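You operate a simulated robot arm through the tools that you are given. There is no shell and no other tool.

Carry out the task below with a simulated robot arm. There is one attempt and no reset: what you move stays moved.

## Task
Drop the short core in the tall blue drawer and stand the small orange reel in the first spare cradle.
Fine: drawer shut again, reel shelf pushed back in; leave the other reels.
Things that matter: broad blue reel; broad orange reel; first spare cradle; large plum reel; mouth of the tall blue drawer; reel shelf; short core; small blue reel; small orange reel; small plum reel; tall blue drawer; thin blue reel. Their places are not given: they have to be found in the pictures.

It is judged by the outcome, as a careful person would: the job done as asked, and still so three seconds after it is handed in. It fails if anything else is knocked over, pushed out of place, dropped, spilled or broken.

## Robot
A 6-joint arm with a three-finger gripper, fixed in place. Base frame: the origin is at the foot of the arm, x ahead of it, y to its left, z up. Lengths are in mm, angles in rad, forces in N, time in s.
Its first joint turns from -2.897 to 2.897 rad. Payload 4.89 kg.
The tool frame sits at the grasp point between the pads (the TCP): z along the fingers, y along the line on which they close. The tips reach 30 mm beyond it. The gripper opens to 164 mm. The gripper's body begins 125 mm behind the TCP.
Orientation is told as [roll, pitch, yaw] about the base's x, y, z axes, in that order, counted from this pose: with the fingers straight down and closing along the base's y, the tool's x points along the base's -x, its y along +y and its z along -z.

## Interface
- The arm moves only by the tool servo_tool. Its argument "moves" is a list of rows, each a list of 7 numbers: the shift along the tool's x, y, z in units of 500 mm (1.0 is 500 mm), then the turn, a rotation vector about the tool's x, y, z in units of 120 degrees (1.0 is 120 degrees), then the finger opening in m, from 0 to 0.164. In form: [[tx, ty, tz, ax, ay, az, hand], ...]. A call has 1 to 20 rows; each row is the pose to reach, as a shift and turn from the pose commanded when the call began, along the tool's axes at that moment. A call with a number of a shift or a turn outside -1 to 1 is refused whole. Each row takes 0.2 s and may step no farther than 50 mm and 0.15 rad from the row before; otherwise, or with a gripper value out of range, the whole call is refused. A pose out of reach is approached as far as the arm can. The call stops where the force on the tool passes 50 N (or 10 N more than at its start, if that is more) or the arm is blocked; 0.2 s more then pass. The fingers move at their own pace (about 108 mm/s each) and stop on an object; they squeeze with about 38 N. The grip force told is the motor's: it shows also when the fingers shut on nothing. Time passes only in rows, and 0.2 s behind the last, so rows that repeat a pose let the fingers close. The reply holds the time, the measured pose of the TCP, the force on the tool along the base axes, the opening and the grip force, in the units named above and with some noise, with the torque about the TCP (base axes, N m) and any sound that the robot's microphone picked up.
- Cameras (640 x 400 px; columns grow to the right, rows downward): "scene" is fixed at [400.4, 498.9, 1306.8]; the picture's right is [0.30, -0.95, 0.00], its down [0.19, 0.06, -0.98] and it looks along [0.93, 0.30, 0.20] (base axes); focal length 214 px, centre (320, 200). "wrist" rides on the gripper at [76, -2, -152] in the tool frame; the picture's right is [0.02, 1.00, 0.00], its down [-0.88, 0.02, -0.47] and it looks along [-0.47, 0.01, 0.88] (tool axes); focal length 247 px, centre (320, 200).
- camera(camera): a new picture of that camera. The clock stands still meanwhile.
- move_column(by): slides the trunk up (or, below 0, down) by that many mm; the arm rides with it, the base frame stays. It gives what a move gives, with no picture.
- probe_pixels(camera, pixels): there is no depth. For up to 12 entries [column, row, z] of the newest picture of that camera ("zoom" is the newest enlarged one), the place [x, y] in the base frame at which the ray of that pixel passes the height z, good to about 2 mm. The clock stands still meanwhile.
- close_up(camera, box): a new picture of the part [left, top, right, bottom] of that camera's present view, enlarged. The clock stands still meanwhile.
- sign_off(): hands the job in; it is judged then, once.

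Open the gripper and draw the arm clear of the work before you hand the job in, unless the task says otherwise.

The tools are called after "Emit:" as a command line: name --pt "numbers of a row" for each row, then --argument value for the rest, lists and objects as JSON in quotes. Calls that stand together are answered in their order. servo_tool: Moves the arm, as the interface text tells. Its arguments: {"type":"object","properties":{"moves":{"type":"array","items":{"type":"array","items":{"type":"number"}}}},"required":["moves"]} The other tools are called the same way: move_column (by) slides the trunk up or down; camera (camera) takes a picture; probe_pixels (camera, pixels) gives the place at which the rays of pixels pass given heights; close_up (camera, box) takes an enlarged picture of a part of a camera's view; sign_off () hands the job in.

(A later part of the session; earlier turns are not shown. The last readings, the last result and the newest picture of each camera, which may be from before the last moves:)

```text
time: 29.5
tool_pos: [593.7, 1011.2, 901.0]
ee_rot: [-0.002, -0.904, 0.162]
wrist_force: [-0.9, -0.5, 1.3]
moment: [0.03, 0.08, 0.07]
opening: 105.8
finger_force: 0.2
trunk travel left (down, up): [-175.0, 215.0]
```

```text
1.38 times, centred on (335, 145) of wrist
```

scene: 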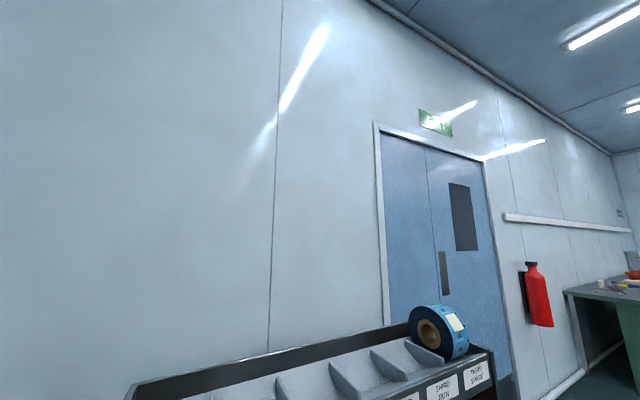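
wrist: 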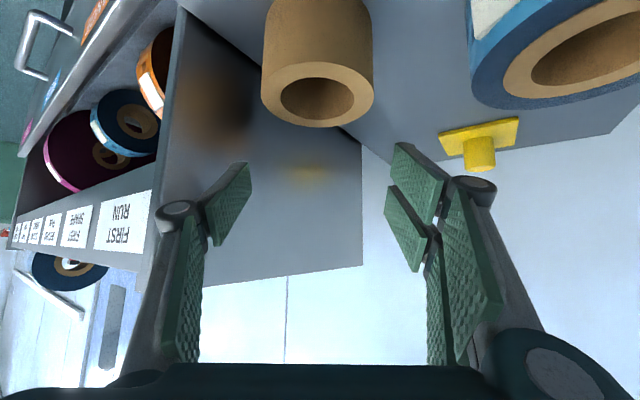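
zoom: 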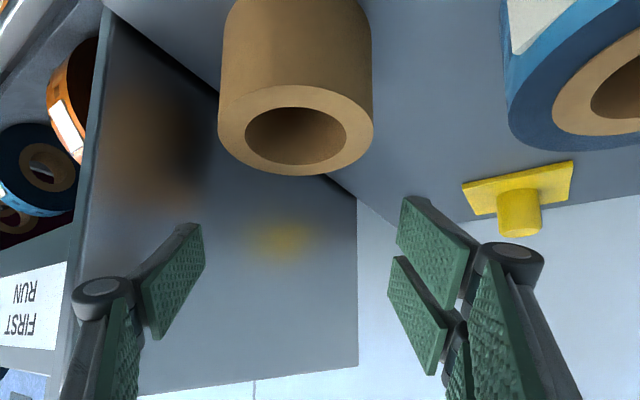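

Core centre is about (602, 1008); TCP needs +8 mm forward and -4.5 mm sideways. I align and descend straight down 98 mm to straddle the core.

Emit:
servo_tool --pt "-0.0096 -0.009 0.0121 0 0 0 0.106" --pt "0.0428 -0.009 0.0533 0 0 0 0.106" --pt "0.0952 -0.009 0.0946 0 0 0 0.106" --pt "0.1444 -0.009 0.1333 0 0 0 0.106"

Emit:
camera --camera "wrist"

```text
time: 30.5
tool_pos: [602.3, 1007.2, 802.1]
ee_rot: [-0.002, -0.902, 0.159]
wrist_force: [-0.9, -0.8, 0.7]
moment: [0.1, 0.12, 0.09]
opening: 106.0
finger_force: 0.0
trunk travel left (down, up): [-175.0, 215.0]
```

```text
taken
```

wrist: 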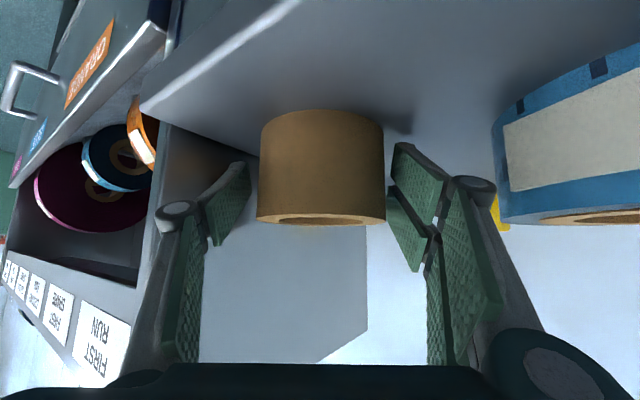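

The core (257–386) sits centrally between the fingers. I close the gripper on it.

Emit:
servo_tool --pt "0 0 0 0 0 0 0.08" --pt "0 0 0 0 0 0 0.07" --pt "0 0 0 0 0 0 0.07"

```text
time: 31.3
tool_pos: [601.9, 1007.6, 802.1]
ee_rot: [-0.004, -0.901, 0.162]
wrist_force: [0.2, 0.2, -0.6]
moment: [0.03, 0.02, 0.04]
opening: 88.4
finger_force: 37.5
trunk travel left (down, up): [-175.0, 215.0]
```

Gripped at 88.4 mm with 37.5 N. I lift straight up 100 mm.

Emit:
servo_tool --pt "-0.0315 0 -0.0248 0 0 0 0.07" --pt "-0.0786 0 -0.0619 0 0 0 0.07" --pt "-0.1258 0 -0.099 0 0 0 0.07" --pt "-0.1572 0 -0.1237 0 0 0 0.07"

Emit:
camera --camera "wrist"

```text
time: 32.3
tool_pos: [603.0, 1007.0, 900.3]
ee_rot: [-0.004, -0.901, 0.159]
wrist_force: [0.1, 0.3, -2.2]
moment: [-0.03, 0.01, -0.03]
opening: 88.4
finger_force: 38.0
trunk travel left (down, up): [-175.0, 215.0]
```

```text
taken
```

wrist: 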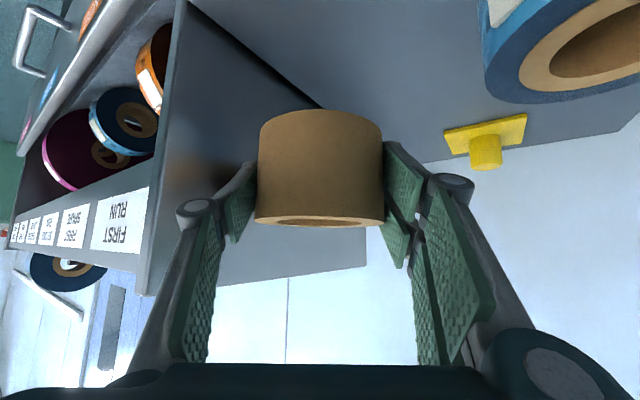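

The core is held securely. I carry it back over the drawer mouth (n≈930, l≈416), turning the yaw back to face the rack once clear of the rack wall.

Emit:
servo_tool --pt "0.0532 -0.0141 -0.0672 0 0 0 0.07" --pt "0.1063 -0.0282 -0.1344 0 0 0 0.07" --pt "0.1462 -0.0387 -0.1848 -0.0553 0 -0.0437 0.07" --pt "0.1861 -0.0493 -0.2352 -0.1106 0 -0.0874 0.07" --pt "0.2259 -0.0598 -0.2856 -0.1659 0 -0.131 0.07" --pt "0.2658 -0.0704 -0.336 -0.2212 0 -0.1747 0.07"

Emit:
camera --camera "wrist"

```text
time: 33.7
tool_pos: [395.3, 939.9, 900.9]
ee_rot: [-0.001, -0.898, 0.753]
wrist_force: [0.0, 1.3, -2.4]
moment: [-0.02, -0.08, -0.01]
opening: 88.6
finger_force: 38.1
trunk travel left (down, up): [-175.0, 215.0]
```

```text
taken
```

wrist: 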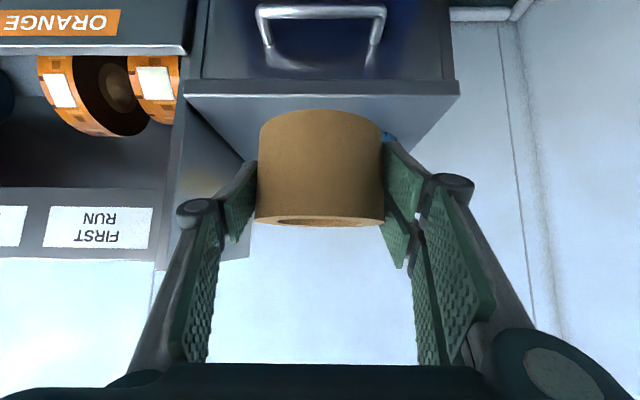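

Held above the mouth at n≈930, l≈418. I now swing the tool to about 0.3 rad from vertical.

Emit:
servo_tool --pt "0 0 0 0 0.0573 0 0.07" --pt "0 0 0 0 0.1146 0 0.07" --pt "0 0 0 0 0.1719 0 0.07" --pt "0 0 0 0 0.2292 0 0.07" --pt "0 0 0 0 0.2865 0 0.07"

Emit:
camera --camera "wrist"

```text
time: 34.9
tool_pos: [396.1, 939.9, 901.7]
ee_rot: [0.0, -0.298, 0.748]
wrist_force: [-0.8, -0.6, -1.0]
moment: [0.04, -0.06, 0.01]
opening: 88.6
finger_force: 38.6
trunk travel left (down, up): [-175.0, 215.0]
```

```text
taken
```

wrist: 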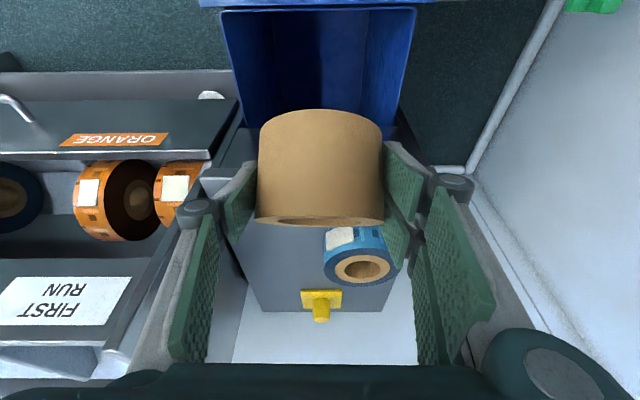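

The open drawer is seen at (220–416, 8–140). I probe its front panel's top edge and sides to confirm the mouth before lowering.

Emit:
probe_pixels --camera "wrist" --pixels '[[318, 8, 589], [318, 2, 589], [222, 12, 589], [414, 12, 589], [245, 125, 600], [396, 120, 600]]'

```text
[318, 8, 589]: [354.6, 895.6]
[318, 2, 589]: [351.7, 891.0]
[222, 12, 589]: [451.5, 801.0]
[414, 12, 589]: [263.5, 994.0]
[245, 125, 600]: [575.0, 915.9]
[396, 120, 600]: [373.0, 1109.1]
```

True rack yaw comes out near 45°. The tilted core would be tight between the front panel and the upper handle, so I tilt back to 0.9 rad (core upright, 87 mm) before passing the handle level, then lower the trunk by 150 mm.

Emit:
servo_tool --pt "0 0 0 0 -0.0573 0 0.07" --pt "0 0 0 0 -0.1146 0 0.07" --pt "0 0 0 0 -0.1719 0 0.07" --pt "0 0 0 0 -0.2292 0 0.07" --pt "0 0 0 0 -0.2865 0 0.07"

Emit:
move_column --by -150

Emit:
camera --camera "wrist"

```text
time: 36.1
tool_pos: [396.6, 940.9, 903.2]
ee_rot: [-0.002, -0.901, 0.748]
wrist_force: [0.7, -0.7, -2.6]
moment: [0.03, 0.04, 0.07]
opening: 88.8
finger_force: 37.7
trunk travel left (down, up): [-175.0, 215.0]
```

```text
time: 37.9
tool_pos: [396.7, 940.6, 752.1]
ee_rot: [-0.002, -0.9, 0.749]
wrist_force: [0.1, -0.2, -0.7]
moment: [0.0, 0.02, 0.04]
opening: 88.8
finger_force: 38.3
trunk travel left (down, up): [-25.0, 365.0]
```

```text
taken
```

wrist: 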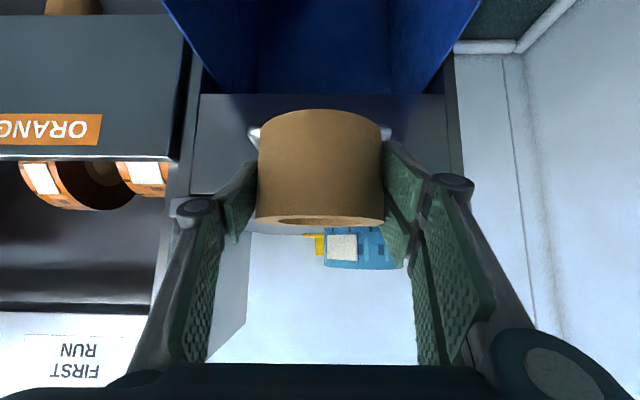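

The core hangs just in front of the upper handle (ends visible at (252,135) and (386,133)). I descend 140 mm straight down.

Emit:
servo_tool --pt "0.0548 0 0.0435 0 0 0 0.07" --pt "0.1096 0 0.087 0 0 0 0.07" --pt "0.1644 0 0.1305 0 0 0 0.07" --pt "0.2192 0 0.174 0 0 0 0.07"

Emit:
camera --camera "wrist"

```text
time: 38.9
tool_pos: [395.5, 940.4, 612.8]
ee_rot: [0.0, -0.9, 0.749]
wrist_force: [-1.4, -1.3, 0.0]
moment: [0.05, 0.12, 0.11]
opening: 88.4
finger_force: 38.1
trunk travel left (down, up): [-25.0, 365.0]
```

```text
taken
```

wrist: 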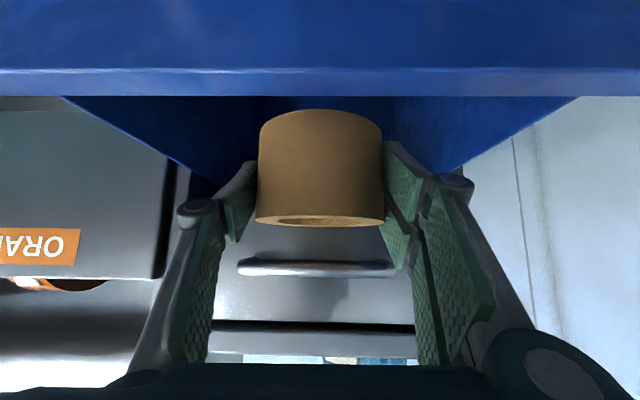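

The core is now below the upper handle and behind the blue front panel. I shift 20 mm inward and swing the tool upright to 0.3 rad so it can be lowered deeper.

Emit:
servo_tool --pt "-0.0248 0 0.0313 0 0 0 0.07" --pt "-0.0248 0 0.0313 0 0.0573 0 0.07" --pt "-0.0248 0 0.0313 0 0.1146 0 0.07" --pt "-0.0248 0 0.0313 0 0.1719 0 0.07" --pt "-0.0248 0 0.0313 0 0.2292 0 0.07" --pt "-0.0248 0 0.0313 0 0.2865 0 0.07"

Emit:
camera --camera "wrist"

```text
time: 40.2
tool_pos: [411.1, 954.5, 612.7]
ee_rot: [0.001, -0.297, 0.748]
wrist_force: [0.1, -0.5, -0.3]
moment: [0.01, -0.09, -0.02]
opening: 88.4
finger_force: 37.9
trunk travel left (down, up): [-25.0, 365.0]
```

```text
taken
```

wrist: 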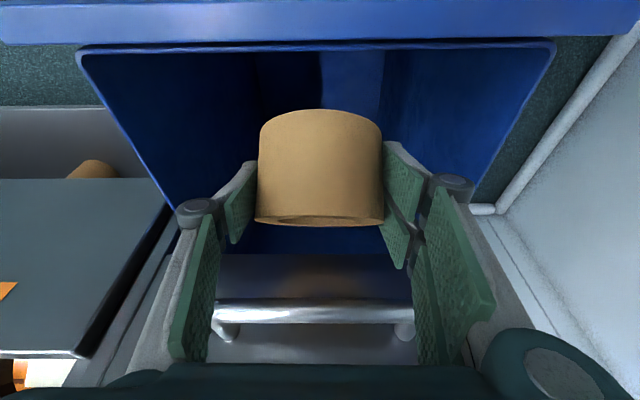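

There's ample room in the mouth. I lower 105 mm further and then release the core.

Emit:
servo_tool --pt "0.0205 0 0.067 0 0 0 0.07" --pt "0.041 0 0.134 0 0 0 0.07" --pt "0.0614 0 0.2008 0 0 0 0.07" --pt "0.0614 0 0.2008 0 0 0 0.07"

Emit:
camera --camera "wrist"

```text
time: 41.2
tool_pos: [411.6, 954.0, 507.0]
ee_rot: [0.0, -0.3, 0.749]
wrist_force: [0.2, 0.1, -1.5]
moment: [0.04, 0.01, 0.0]
opening: 88.7
finger_force: 38.0
trunk travel left (down, up): [-25.0, 365.0]
```

```text
taken
```

wrist: 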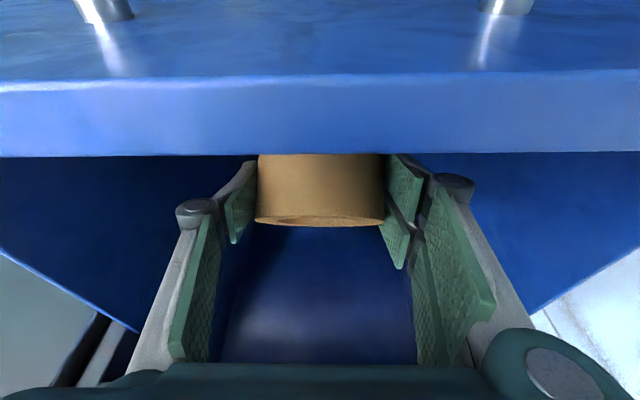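

The core hangs inside the drawer well below the front panel's edge. I open the fingers to let it drop in.

Emit:
servo_tool --pt "0 0 0 0 0 0 0.1" --pt "0 0 0 0 0 0 0.115" --pt "0 0 0 0 0 0 0.115" --pt "0 0 0 0 0 0 0.115"

Emit:
camera --camera "wrist"

```text
time: 42.2
tool_pos: [411.2, 954.5, 504.5]
ee_rot: [0.001, -0.299, 0.749]
wrist_force: [0.2, -0.6, 0.8]
moment: [-0.01, 0.01, -0.01]
opening: 115.0
finger_force: 0.0
trunk travel left (down, up): [-25.0, 365.0]
```

```text
taken
```

wrist: 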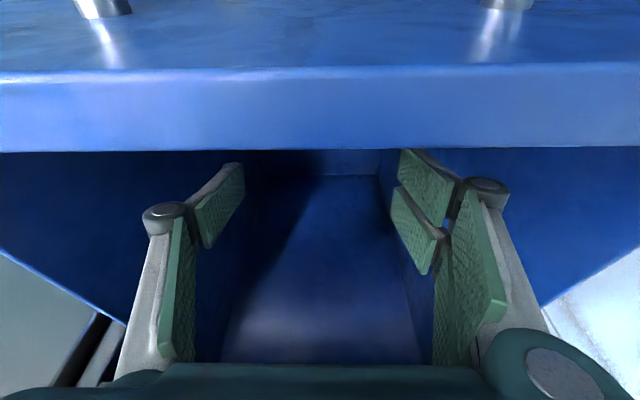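

The fingers are empty; the core has fallen inside. I rise straight up 200 mm and look into the drawer.

Emit:
servo_tool --pt "-0.0234 0 -0.0765 0 0 0 0.11" --pt "-0.0468 0 -0.153 0 0 0 0.11" --pt "-0.0703 0 -0.2294 0 0 0 0.1" --pt "-0.0937 0 -0.3059 0 0 0 0.08" --pt "-0.1171 0 -0.3824 0 0 0 0.06"

Emit:
camera --camera "wrist"

```text
time: 43.5
tool_pos: [411.1, 953.2, 706.9]
ee_rot: [-0.001, -0.299, 0.749]
wrist_force: [0.6, 1.5, -1.2]
moment: [-0.1, 0.03, -0.02]
opening: 59.9
finger_force: 0.1
trunk travel left (down, up): [-25.0, 365.0]
```

```text
taken
```

wrist: 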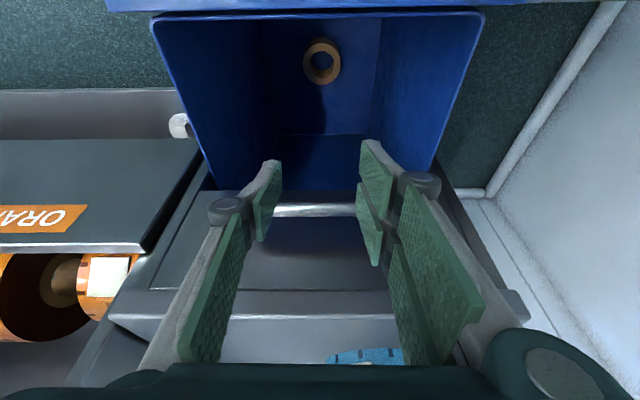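

The core lies on the drawer floor at (322,62). Now I close the fingers, back off in front of the drawer (N≈766) and come down to push the handle bar with the finger flanks.

Emit:
servo_tool --pt "0.0756 -0.0029 -0.0233 -0.001 0 -0.0033 0.03" --pt "0.1513 -0.0058 -0.0466 -0.002 0 -0.0066 0.0" --pt "0.2269 -0.0086 -0.07 -0.003 0 -0.0098 0.0" --pt "0.3026 -0.0115 -0.0933 -0.0041 0 -0.0131 0.0" --pt "0.3782 -0.0144 -0.1166 -0.0051 0 -0.0164 0.0"

Emit:
camera --camera "wrist"

```text
time: 44.6
tool_pos: [272.1, 814.9, 705.6]
ee_rot: [0.0, -0.298, 0.782]
wrist_force: [0.4, 0.8, -0.8]
moment: [-0.15, 0.09, 0.01]
opening: 0.0
finger_force: 37.6
trunk travel left (down, up): [-25.0, 365.0]
```

```text
taken
```

wrist: 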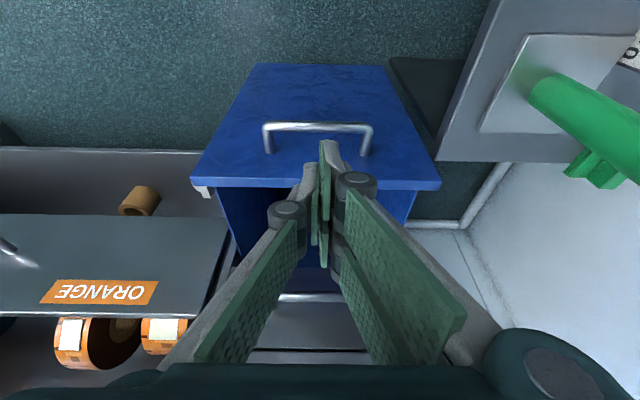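

I check the handle bar's present position before descending in front of it.

Emit:
probe_pixels --camera "wrist" --pixels '[[290, 128, 529], [350, 128, 529], [314, 186, 589], [314, 178, 589], [195, 182, 589], [438, 184, 589]]'

```text
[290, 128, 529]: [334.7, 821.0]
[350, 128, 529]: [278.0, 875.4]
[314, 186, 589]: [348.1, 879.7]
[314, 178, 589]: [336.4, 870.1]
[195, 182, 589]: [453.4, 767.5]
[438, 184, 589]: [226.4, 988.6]
```

The bar is at N≈816, L≈383. I descend 176 mm in front of it and then push inward by up to 205 mm.

Emit:
servo_tool --pt "0.0258 0 0.0841 0 0 0 0" --pt "0.0517 0 0.1683 0 0 0 0" --pt "0.0775 0 0.2524 0 0 0 0" --pt "0.1033 0 0.3365 0 0 0 0"

Emit:
servo_tool --pt "-0.0382 0 0.0117 0 0 0 0" --pt "-0.0765 0 0.0235 0 0 0 0" --pt "-0.1147 0 0.0352 0 0 0 0" --pt "-0.1529 0 0.047 0 0 0 0" --pt "-0.1912 0 0.0587 0 0 0 0" --pt "-0.2294 0 0.0705 0 0 0 0" --pt "-0.2677 0 0.0822 0 0 0 0" --pt "-0.3059 0 0.094 0 0 0 0" --pt "-0.3441 0 0.1057 0 0 0 0" --pt "-0.3824 0 0.1174 0 0 0 0"

Emit:
camera --camera "wrist"

```text
time: 45.6
tool_pos: [271.9, 813.0, 530.2]
ee_rot: [0.001, -0.301, 0.782]
wrist_force: [0.0, -1.4, 2.0]
moment: [0.17, -0.01, 0.07]
opening: 0.1
finger_force: 37.4
trunk travel left (down, up): [-25.0, 365.0]
```

```text
time: 47.9
tool_pos: [412.6, 954.9, 530.7]
ee_rot: [-0.003, -0.302, 0.783]
wrist_force: [-0.8, -0.3, 0.6]
moment: [0.01, -0.04, 0.03]
opening: 0.0
finger_force: 37.6
trunk travel left (down, up): [-25.0, 365.0]
```

```text
taken
```

wrist: 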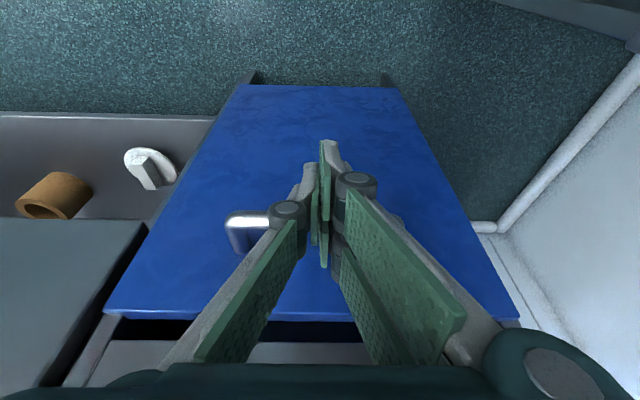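

The drawer is almost shut (TCP N≈967, bar at (240,228)). I push on in small steps until resistance.

Emit:
servo_tool --pt "-0.0191 0 0.0059 0 0 0 0" --pt "-0.0382 0 0.0117 0 0 0 0" --pt "-0.0535 0 0.0164 0 0 0 0" --pt "-0.0612 0 0.0188 0 0 0 0"

Emit:
camera --camera "wrist"

```text
time: 48.4
tool_pos: [419.6, 963.9, 529.5]
ee_rot: [-0.002, -0.291, 0.784]
wrist_force: [-6.2, -5.3, -4.3]
moment: [-0.24, 0.13, 0.01]
opening: 0.0
finger_force: 38.1
trunk travel left (down, up): [-25.0, 365.0]
stopped in row 2: the force on the tool passed its limit at 70 N (the readings are from after the stop); the commanded pose is now the measured one
```

```text
taken
```

wrist: 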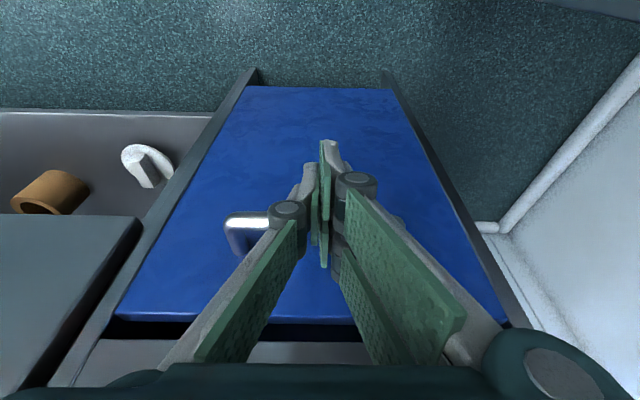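

The push stopped at 70 N, suggesting the drawer hit its end. I check the handle and panel positions by probing.

Emit:
probe_pixels --camera "wrist" --pixels '[[250, 219, 529], [310, 318, 589], [120, 316, 589], [490, 318, 589], [400, 215, 529]]'

Emit:
close_up --camera "wrist" --box '[40, 180, 320, 380]'

```text
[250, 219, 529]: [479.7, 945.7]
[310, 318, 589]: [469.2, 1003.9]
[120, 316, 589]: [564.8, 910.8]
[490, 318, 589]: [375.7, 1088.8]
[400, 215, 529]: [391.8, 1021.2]
```

```text
2.00 times, centred on (180, 280) of wrist
```

zoom: 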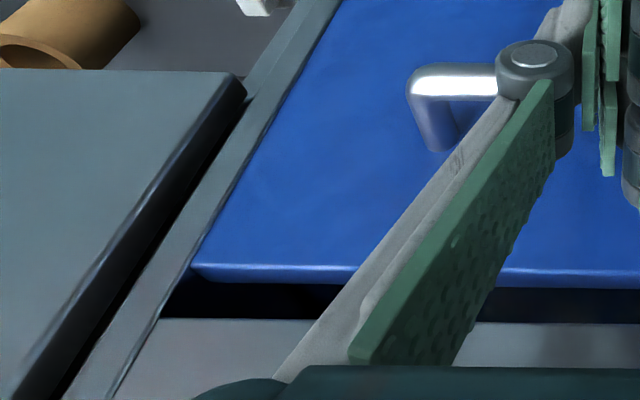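

The bar reads N≈1008, essentially its original closed place (1011). I back off 70 mm, and raise the trunk to compare with the first closed view.

Emit:
servo_tool --pt "0.0382 0 -0.0117 0 0 0 0" --pt "0.0765 0 -0.0235 0 0 0 0" --pt "0.1338 0 -0.041 0 0 0 0" --pt "0.2103 0 -0.0646 0 0 0 0"

Emit:
move_column --by 150

```text
time: 49.4
tool_pos: [343.3, 884.4, 529.5]
ee_rot: [-0.001, -0.293, 0.784]
wrist_force: [1.1, -0.6, 0.3]
moment: [-0.02, 0.03, 0.03]
opening: 0.0
finger_force: 37.8
trunk travel left (down, up): [-25.0, 365.0]
```

```text
time: 51.1
tool_pos: [343.7, 884.3, 680.5]
ee_rot: [0.0, -0.293, 0.782]
wrist_force: [0.3, 0.1, -0.9]
moment: [-0.01, 0.0, 0.0]
opening: 0.3
finger_force: 38.3
trunk travel left (down, up): [-175.0, 215.0]
```

I go back to the earlier inspection pose to compare the cabinet front with the first picture.

Emit:
servo_tool --pt "-0.0089 -0.0184 -0.0488 0 -0.0489 0 0.04" --pt "-0.0177 -0.0368 -0.0976 0 -0.0977 0 0.08" --pt "-0.0266 -0.0552 -0.1464 0 -0.1466 0 0.12"

Emit:
camera --camera "wrist"

Emit:
close_up --camera "wrist" --box '[230, 80, 440, 330]'

```text
time: 52.0
tool_pos: [355.0, 860.9, 753.7]
ee_rot: [-0.002, -0.601, 0.785]
wrist_force: [0.3, 0.8, -1.6]
moment: [-0.06, -0.01, -0.01]
opening: 120.3
finger_force: 0.1
trunk travel left (down, up): [-175.0, 215.0]
```

```text
taken
```

wrist: 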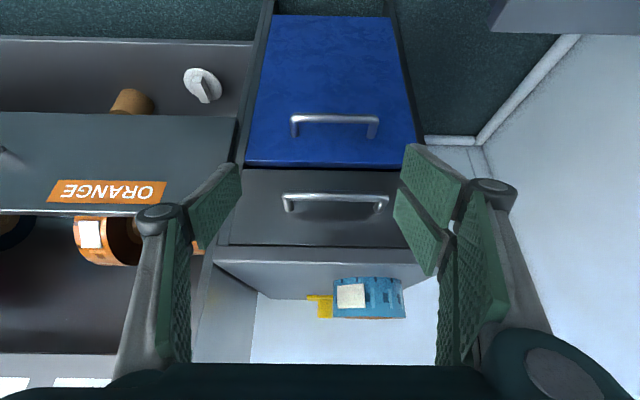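

```text
1.60 times, centred on (335, 205) of wrist
```

zoom: 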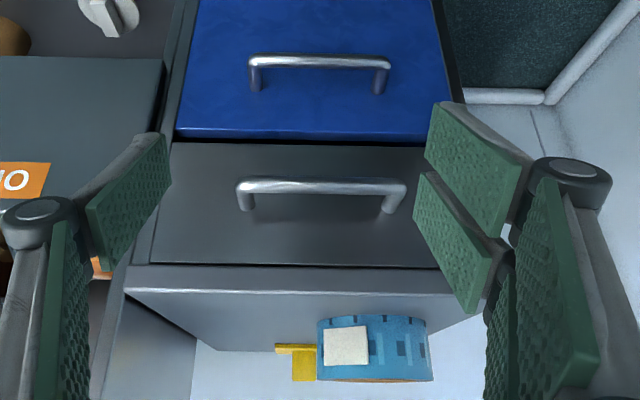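

The cabinet front matches the original picture: drawer shut, core gone from the top, blue reel untouched. Now I swing right toward the reel shelf handle, rising 150 mm on the way.

Emit:
servo_tool --pt "-0.0253 -0.08 -0.0281 0 0 0 0.12" --pt "-0.0507 -0.16 -0.0563 0 0 0 0.12" --pt "-0.076 -0.24 -0.0844 0 0 0 0.12" --pt "-0.1014 -0.32 -0.1125 0 0 0 0.12" --pt "-0.1267 -0.4 -0.1406 0 0 0 0.12" --pt "-0.152 -0.48 -0.1688 0 0 0 0.12" --pt "-0.1774 -0.56 -0.1969 0 0 0 0.12" --pt "-0.2027 -0.64 -0.225 0 0 0 0.12"

Emit:
camera --camera "wrist"

```text
time: 53.8
tool_pos: [596.9, 648.6, 905.6]
ee_rot: [-0.003, -0.601, 0.785]
wrist_force: [-0.7, 1.4, -0.2]
moment: [-0.15, -0.08, -0.15]
opening: 120.4
finger_force: 0.1
trunk travel left (down, up): [-175.0, 215.0]
```

```text
taken
```

wrist: 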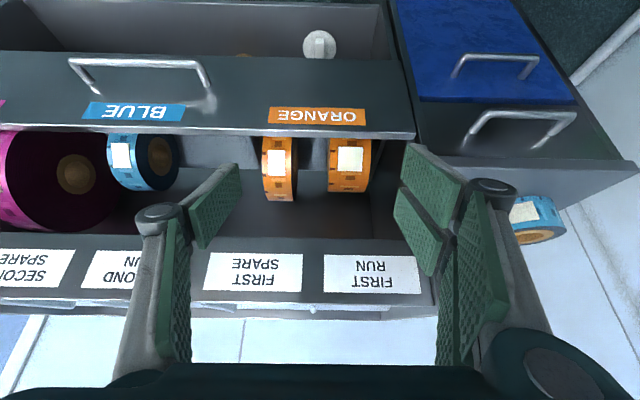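

The two orange reels are seen squarely at (280,168) and (349,165). I zoom in to compare their sizes, and on the handle.

Emit:
close_up --camera "wrist" --box '[220, 90, 420, 215]'

Emit:
close_up --camera "wrist" --box '[40, 30, 240, 155]'

```text
3.20 times, centred on (320, 152) of wrist
```

zoom: 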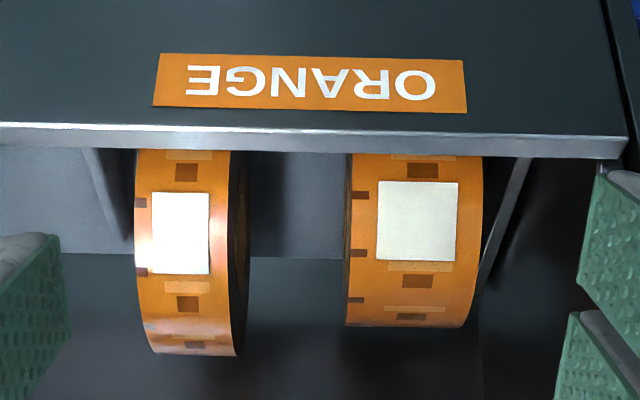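

```text
3.20 times, centred on (140, 92) of wrist
```

zoom: 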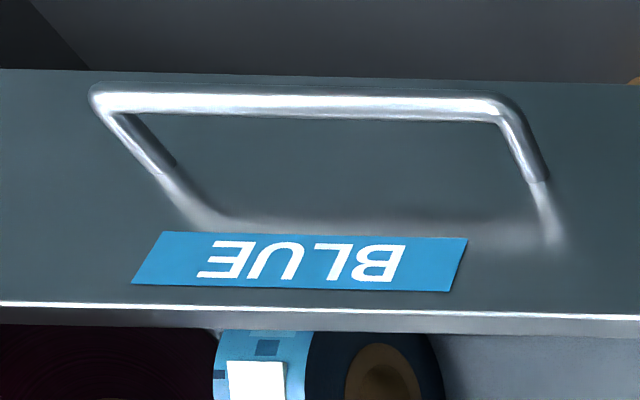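

I probe the handle bar ends at two heights from this view to fix its position.

Emit:
probe_pixels --camera "wrist" --pixels '[[71, 60.5, 600], [71, 60.5, 560], [198, 62.5, 600], [198, 62.5, 560], [134, 61, 587], [93, 86, 587], [208, 86, 587], [130, 128, 694], [130, 128, 680], [300, 130, 694], [300, 130, 680]]'

```text
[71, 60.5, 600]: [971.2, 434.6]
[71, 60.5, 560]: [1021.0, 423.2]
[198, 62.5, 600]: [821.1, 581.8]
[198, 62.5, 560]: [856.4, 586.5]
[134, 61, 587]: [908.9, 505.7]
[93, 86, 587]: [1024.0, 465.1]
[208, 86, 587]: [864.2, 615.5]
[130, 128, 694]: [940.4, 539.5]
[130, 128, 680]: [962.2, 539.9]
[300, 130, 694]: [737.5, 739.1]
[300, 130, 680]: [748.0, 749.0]
```

The handle bar is at N≈1001, L −394…−176, z≈587 with ~50 mm standoff. I move in front of its middle (L≈−285) and bring the tool to 0.25 rad tilt.

Emit:
servo_tool --pt "-0.0047 -0.0919 0.0032 0 0.0239 0 0.12" --pt "-0.0094 -0.1837 0.0065 0 0.0477 0 0.12" --pt "-0.0141 -0.2756 0.0097 0 0.0716 0 0.1" --pt "-0.0189 -0.3674 0.0129 0 0.0955 0 0.08" --pt "-0.0236 -0.4593 0.0161 0 0.1193 0 0.06" --pt "-0.0283 -0.5511 0.0194 0 0.1432 0 0.04" --pt "-0.033 -0.643 0.0226 0 0.1671 0 0.03"

Emit:
servo_tool --pt "0 0 0 0 0 0.0682 0.03" --pt "0 0 0 0 0 0.1364 0.03" --pt "0 0 0 0 0 0.2045 0.03" --pt "0 0 0 0 0 0.2727 0.03" --pt "0 0 0 0 0 0.3409 0.03" --pt "0 0 0 0 0 0.4091 0.03" --pt "0 0 0 0 0 0.4773 0.03" --pt "0 0 0 0 0 0.5455 0.03" --pt "0 0 0 0 0 0.6136 0.03" --pt "0 0 0 0 0 0.6818 0.03" --pt "0 0 0 0 0 0.75 0.03"

Emit:
move_column --by -175

Emit:
camera --camera "wrist"

```text
time: 55.4
tool_pos: [837.4, 433.4, 906.6]
ee_rot: [-0.002, -0.25, 0.785]
wrist_force: [-2.3, 1.2, 0.2]
moment: [-0.13, -0.17, -0.06]
opening: 29.9
finger_force: 0.0
trunk travel left (down, up): [-175.0, 215.0]
```

```text
time: 57.8
tool_pos: [837.0, 433.7, 905.9]
ee_rot: [0.249, -0.002, -0.788]
wrist_force: [-0.3, -0.2, -0.4]
moment: [-0.02, 0.01, -0.01]
opening: 30.2
finger_force: 0.0
trunk travel left (down, up): [-175.0, 215.0]
```

```text
time: 59.7
tool_pos: [837.9, 434.0, 731.5]
ee_rot: [0.249, -0.002, -0.788]
wrist_force: [0.5, -0.7, 0.3]
moment: [0.02, 0.0, 0.04]
opening: 29.9
finger_force: 0.0
trunk travel left (down, up): [0.0, 390.0]
```

```text
taken
```

wrist: 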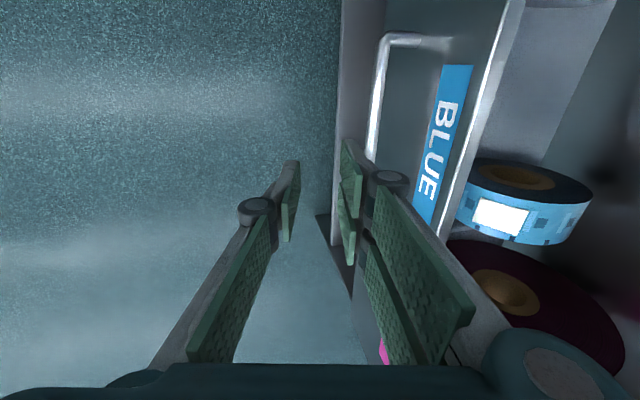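

I move to just above-behind the bar, 60 mm short along the tool axis, and check alignment.

Emit:
servo_tool --pt "0 0.041 0.0648 0 0 0 0.03" --pt "0 0.0819 0.1296 0 0 0 0.03" --pt "0 0.1228 0.1944 0 0 0 0.03"

Emit:
camera --camera "wrist"

```text
time: 60.5
tool_pos: [897.6, 491.9, 653.0]
ee_rot: [0.25, -0.002, -0.787]
wrist_force: [-1.9, -0.5, 2.6]
moment: [0.06, -0.14, -0.04]
opening: 29.9
finger_force: 0.1
trunk travel left (down, up): [0.0, 390.0]
```

```text
taken
```

wrist: 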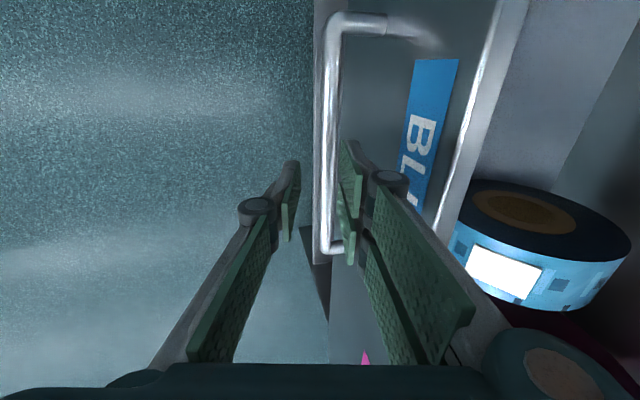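

The bar is at column ~329, a bit right of the finger centre (320); I shift 6 mm that way, advance 52 mm and close.

Emit:
servo_tool --pt "0 0.012 0.03 0 0 0 0.03" --pt "0 0.012 0.07 0 0 0 0.03" --pt "0 0.012 0.106 0 0 0 0.03" --pt "0 0.012 0.106 0 0 0 0.0" --pt "0 0.012 0.106 0 0 0 0.0"

Emit:
camera --camera "wrist"

```text
time: 61.7
tool_pos: [911.8, 505.9, 601.2]
ee_rot: [0.249, -0.002, -0.788]
wrist_force: [0.2, -2.1, -7.7]
moment: [-0.11, 0.0, -0.59]
opening: 15.3
finger_force: 44.3
trunk travel left (down, up): [0.0, 390.0]
```

```text
taken
```

wrist: 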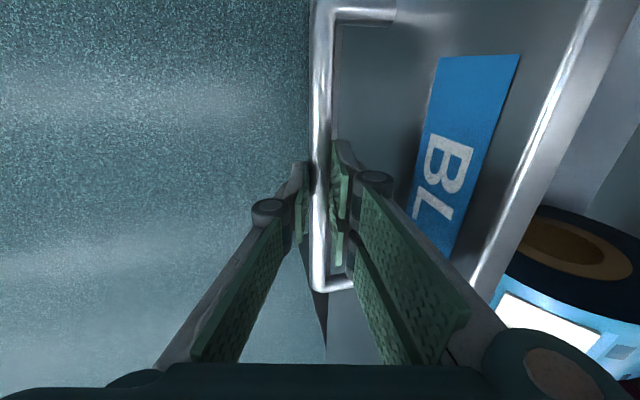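

Gripped on the shelf handle. I pull the shelf out gently, 15 mm per step, for 90 mm first and look at the load.

Emit:
servo_tool --pt "0 -0.0194 -0.0049 0 0 0 0.0" --pt "0 -0.0436 -0.0111 0 0 0 0.0" --pt "0 -0.0727 -0.0185 0 0 0 0.0" --pt "0 -0.1017 -0.0258 0 0 0 0.0" --pt "0 -0.1308 -0.0332 0 0 0 0.0" --pt "0 -0.155 -0.0394 0 0 0 0.0" --pt "0 -0.1744 -0.0443 0 0 0 0.0"

Emit:
camera --camera "wrist"

```text
time: 63.3
tool_pos: [846.5, 440.2, 601.6]
ee_rot: [0.249, -0.002, -0.786]
wrist_force: [1.8, -4.6, -10.5]
moment: [-0.13, 0.05, -0.52]
opening: 15.2
finger_force: 44.9
trunk travel left (down, up): [0.0, 390.0]
```

```text
taken
```

wrist: 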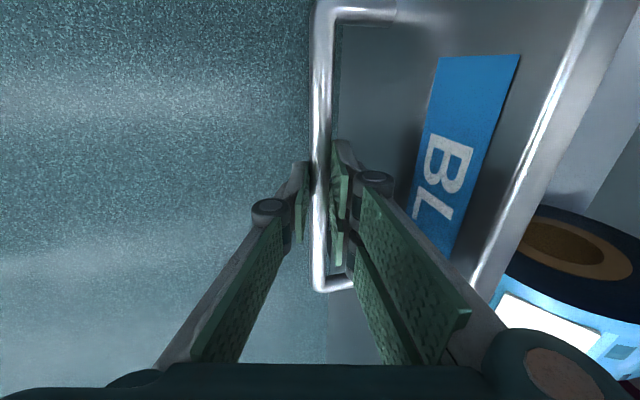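

The shelf follows (out ~92 mm) with low load. I pull another 105 mm.

Emit:
servo_tool --pt "0 -0.0194 -0.0049 0 0 0 0.0" --pt "0 -0.0436 -0.0111 0 0 0 0.0" --pt "0 -0.0727 -0.0185 0 0 0 0.0" --pt "0 -0.1017 -0.0258 0 0 0 0.0" --pt "0 -0.1308 -0.0332 0 0 0 0.0" --pt "0 -0.1599 -0.0406 0 0 0 0.0" --pt "0 -0.1841 -0.0467 0 0 0 0.0" --pt "0 -0.2035 -0.0517 0 0 0 0.0"

Emit:
camera --camera "wrist"

```text
time: 65.1
tool_pos: [772.5, 367.1, 602.6]
ee_rot: [0.249, -0.002, -0.79]
wrist_force: [5.3, -7.8, -16.6]
moment: [-0.41, -0.16, -0.62]
opening: 15.4
finger_force: 44.9
trunk travel left (down, up): [0.0, 390.0]
```

```text
taken
```

wrist: 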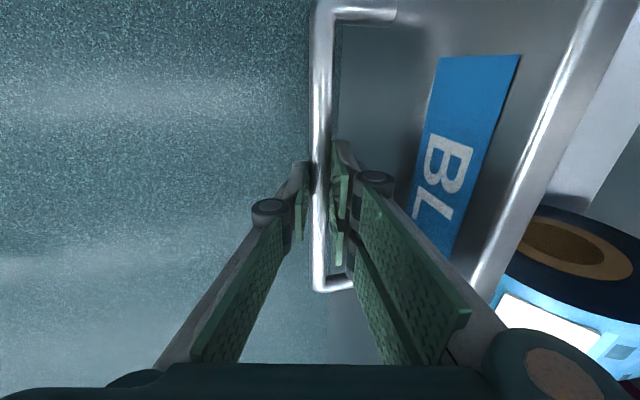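

Shelf is out ~197 mm. I release the bar and rise along the tool axis.

Emit:
servo_tool --pt "0 0 0 0 0 0 0.03" --pt "0 0 0 0 0 0 0.03" --pt "0 0 -0.06 0 0 0 0.03" --pt "0 0 -0.14 0 0 0 0.03" --pt "0 0 -0.23 0 0 0 0.03"

Emit:
move_column --by 300

Emit:
camera --camera "wrist"

```text
time: 66.3
tool_pos: [751.8, 349.2, 712.3]
ee_rot: [0.249, -0.002, -0.787]
wrist_force: [1.7, 0.5, -1.3]
moment: [-0.11, 0.22, 0.02]
opening: 30.0
finger_force: 0.1
trunk travel left (down, up): [0.0, 390.0]
```

```text
time: 69.3
tool_pos: [752.2, 348.3, 1014.7]
ee_rot: [0.249, -0.002, -0.787]
wrist_force: [-0.1, -0.2, -0.8]
moment: [-0.02, 0.03, 0.01]
opening: 30.2
finger_force: 0.0
trunk travel left (down, up): [-300.0, 90.0]
```

```text
taken
```

wrist: 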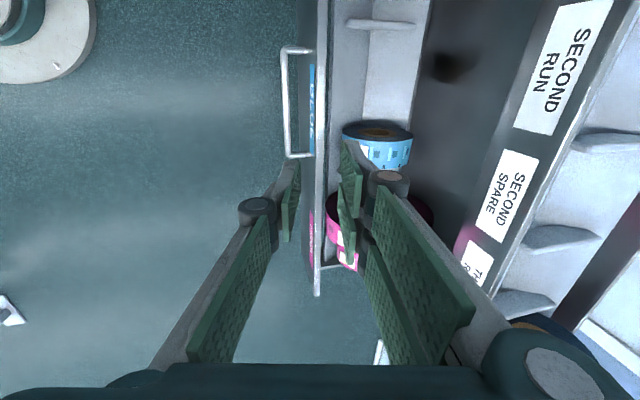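

I roll the gripper back by 90° while shifting left toward the orange reels for a look from above.

Emit:
servo_tool --pt "0.0427 0 0 0 0 -0.0682 0.04" --pt "0.0855 0 0 0 0 -0.1364 0.06" --pt "0.1282 0 0 0 0 -0.2045 0.08" --pt "0.1709 0 0 0 0 -0.2727 0.1" --pt "0.2136 0 0 0 0 -0.3409 0.12" --pt "0.2564 0 0 0 0 -0.4091 0.12" --pt "0.2991 0 0 0 0 -0.4773 0.12" --pt "0.3418 0 0 0 0 -0.5455 0.12" --pt "0.3845 0 0 0 0 -0.6136 0.12" --pt "0.4273 0 0 0 0 -0.6818 0.12" --pt "0.47 0 0 0 0 -0.75 0.12"

Emit:
camera --camera "wrist"

```text
time: 71.7
tool_pos: [586.5, 513.1, 1013.0]
ee_rot: [-0.001, -0.249, 0.789]
wrist_force: [0.6, 0.3, -0.2]
moment: [0.05, 0.08, 0.02]
opening: 120.2
finger_force: 0.1
trunk travel left (down, up): [-300.0, 90.0]
```

```text
taken
```

wrist: 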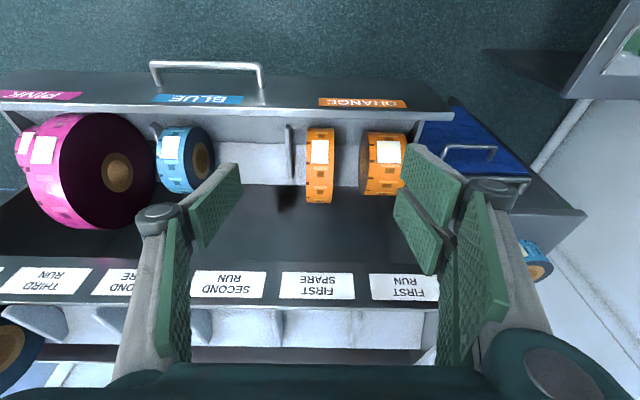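

The shelf is out with all reels still standing: orange ones at (320,165) and (383,163), blue at (185,160), plum at (85,168). I zoom in for size comparison.

Emit:
close_up --camera "wrist" --box '[270, 90, 430, 220]'

Emit:
close_up --camera "wrist" --box '[0, 80, 230, 240]'

```text
3.08 times, centred on (350, 155) of wrist
```

zoom: 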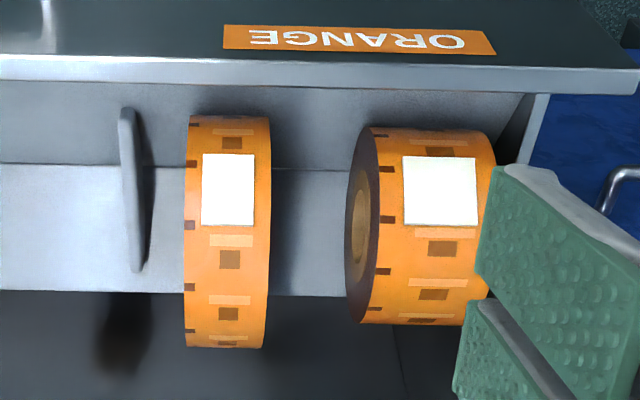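

```text
2.50 times, centred on (115, 160) of wrist
```

zoom: 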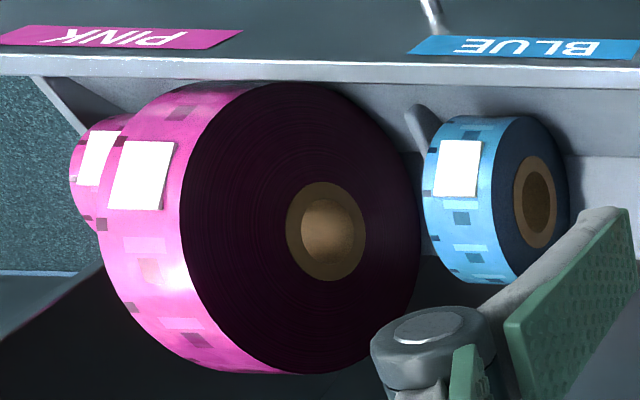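

I take the tangent rays of both orange reels (left rows 127–203, right rows 131–196) to work out their circles.

Emit:
probe_pixels --camera "wrist" --pixels '[[324, 127.4, 700], [324, 127.4, 600], [324, 203, 700], [324, 203, 600], [387, 131.3, 700], [387, 131.3, 600], [387, 195.6, 700], [387, 195.6, 600], [306.2, 165, 740], [333.7, 165, 740], [324, 140, 720], [320, 110, 694]]'

Emit:
probe_pixels --camera "wrist" --pixels '[[320, 114, 694], [290, 143, 600], [290, 185, 640], [316, 287, 923], [316, 272, 923], [316, 300, 923], [316, 308, 940], [320, 347, 950], [320, 347, 1000], [244, 310, 950], [282, 310, 950], [361, 310, 950]]'

```text
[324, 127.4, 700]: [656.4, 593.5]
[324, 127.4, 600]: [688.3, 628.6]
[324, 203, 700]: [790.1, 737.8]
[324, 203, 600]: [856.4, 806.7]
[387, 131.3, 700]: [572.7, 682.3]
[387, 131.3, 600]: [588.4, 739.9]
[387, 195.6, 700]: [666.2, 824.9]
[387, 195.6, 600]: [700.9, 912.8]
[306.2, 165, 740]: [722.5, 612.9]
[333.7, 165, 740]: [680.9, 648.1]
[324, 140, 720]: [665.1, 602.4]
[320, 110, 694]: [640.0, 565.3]
```

```text
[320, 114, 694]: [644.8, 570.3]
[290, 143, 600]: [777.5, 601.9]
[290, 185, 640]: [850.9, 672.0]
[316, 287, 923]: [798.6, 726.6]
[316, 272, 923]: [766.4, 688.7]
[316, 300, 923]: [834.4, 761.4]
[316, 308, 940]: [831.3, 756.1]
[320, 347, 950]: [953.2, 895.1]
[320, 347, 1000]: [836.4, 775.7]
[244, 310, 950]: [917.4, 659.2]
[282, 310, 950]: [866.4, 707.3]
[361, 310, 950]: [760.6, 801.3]
```

The left orange reel is narrow (≈55 mm wide, ~168 mm across) at L≈−50; the right one is the broad one (≈80 mm wide). Now I rise to look down at the first spare cradle above.

Emit:
servo_tool --pt "-0.0589 0 -0.0665 0 0 0 0.12" --pt "-0.1177 0 -0.1331 0 0 0 0.12" --pt "-0.1766 0 -0.1996 0 0 0 0.12" --pt "-0.2355 0 -0.2661 0 0 0 0.12" --pt "-0.2943 0 -0.3327 0 0 0 0.12" --pt "-0.3532 0 -0.3992 0 0 0 0.12"

Emit:
camera --camera "wrist"

Emit:
camera --camera "scene"

```text
time: 73.1
tool_pos: [671.5, 599.9, 1251.2]
ee_rot: [-0.001, -0.25, 0.783]
wrist_force: [-0.3, 0.2, 0.0]
moment: [0.04, 0.02, 0.01]
opening: 120.3
finger_force: 0.2
trunk travel left (down, up): [-300.0, 90.0]
```

```text
taken
```

wrist: 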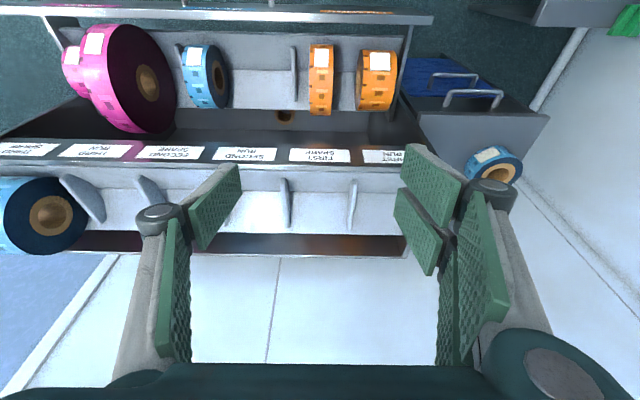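

```text
taken
```

scene: 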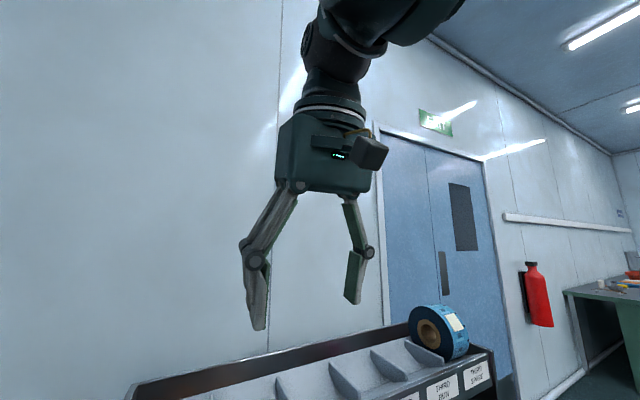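

The cradle row lies at rows 165–255; the FIRST SPARE cradle is between the dividers at columns ~286 and ~352. I zoom in.

Emit:
close_up --camera "wrist" --box '[240, 130, 420, 270]'

Emit:
close_up --camera "wrist" --box '[0, 130, 200, 270]'

Emit:
close_up --camera "scene" --box '[120, 290, 520, 400]'

```text
2.86 times, centred on (330, 200) of wrist
```

zoom: 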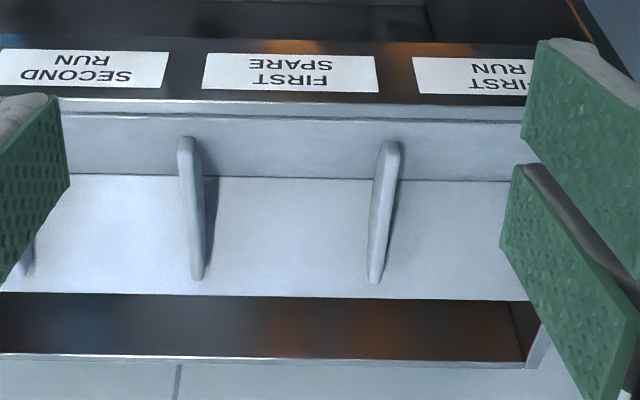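

```text
2.86 times, centred on (100, 200) of wrist
```

zoom: 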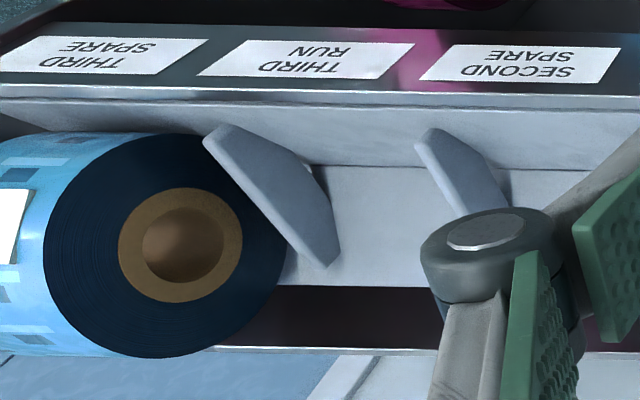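

```text
1.60 times, centred on (320, 345) of scene
```

zoom: 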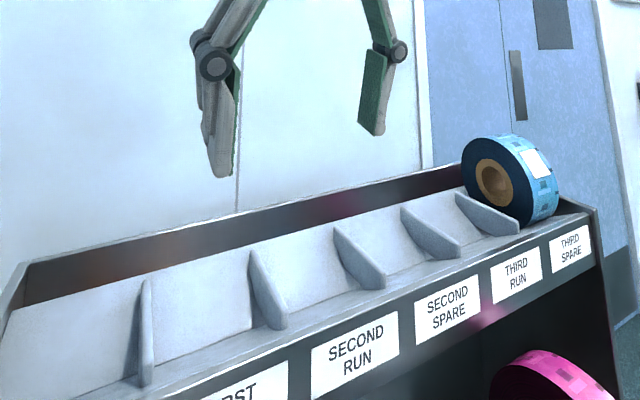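

I raise the trunk to its top and move the camera further over the cradle for a second view to triangulate the V-shaped seat.

Emit:
probe_pixels --camera "wrist" --pixels '[[318, 192, 950], [318, 192, 850], [318, 170.5, 950], [318, 170.5, 850], [318, 234, 1050], [318, 234, 950], [285, 178.5, 980], [285, 178.5, 900], [352, 180, 980], [352, 180, 900], [318, 255, 1050], [318, 255, 950]]'

Emit:
move_column --by 90

Emit:
servo_tool --pt "-0.0388 0 0.076 0 0 0 0.12" --pt "-0.0776 0 0.152 0 0 0 0.12" --pt "-0.1164 0 0.228 0 0 0 0.12" --pt "-0.1552 0 0.304 0 0 0 0.12" --pt "-0.194 0 0.38 0 0 0 0.12"

Emit:
camera --camera "wrist"

```text
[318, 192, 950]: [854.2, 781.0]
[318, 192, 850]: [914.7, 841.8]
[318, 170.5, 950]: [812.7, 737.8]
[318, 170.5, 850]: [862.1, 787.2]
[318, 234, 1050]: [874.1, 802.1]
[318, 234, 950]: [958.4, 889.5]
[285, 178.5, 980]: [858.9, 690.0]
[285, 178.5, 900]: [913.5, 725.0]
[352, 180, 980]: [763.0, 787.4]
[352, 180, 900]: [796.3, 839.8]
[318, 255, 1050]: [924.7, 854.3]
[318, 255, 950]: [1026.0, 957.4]
```

```text
time: 74.4
tool_pos: [671.0, 599.9, 1339.1]
ee_rot: [0.0, -0.25, 0.783]
wrist_force: [0.6, -0.3, -0.2]
moment: [0.0, 0.04, 0.0]
opening: 120.0
finger_force: 0.1
trunk travel left (down, up): [-390.0, 0.0]
```

```text
time: 75.6
tool_pos: [770.9, 700.0, 1179.4]
ee_rot: [-0.002, -0.25, 0.784]
wrist_force: [0.5, -0.5, 0.0]
moment: [0.06, -0.03, -0.02]
opening: 120.1
finger_force: 0.1
trunk travel left (down, up): [-390.0, 0.0]
```

```text
taken
```

wrist: 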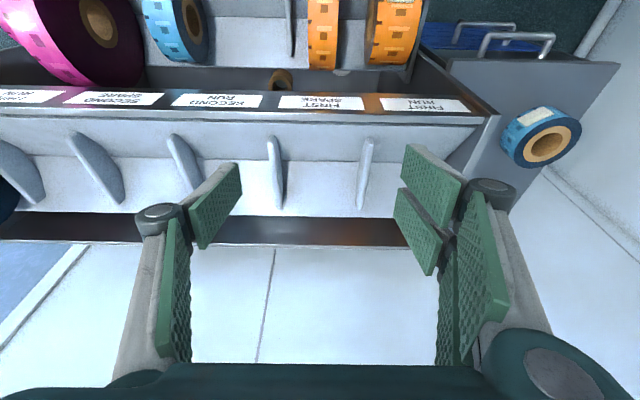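

Good overhead view of the cradle: fins at columns ~275 and ~365. I zoom in for precise edges.

Emit:
close_up --camera "wrist" --box '[240, 85, 400, 255]'

```text
2.35 times, centred on (320, 170) of wrist
```

zoom: 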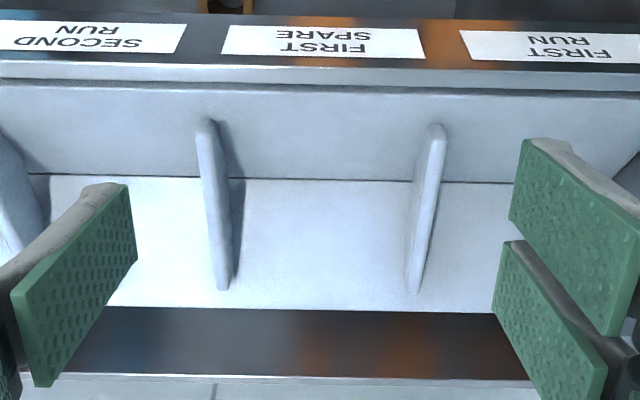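

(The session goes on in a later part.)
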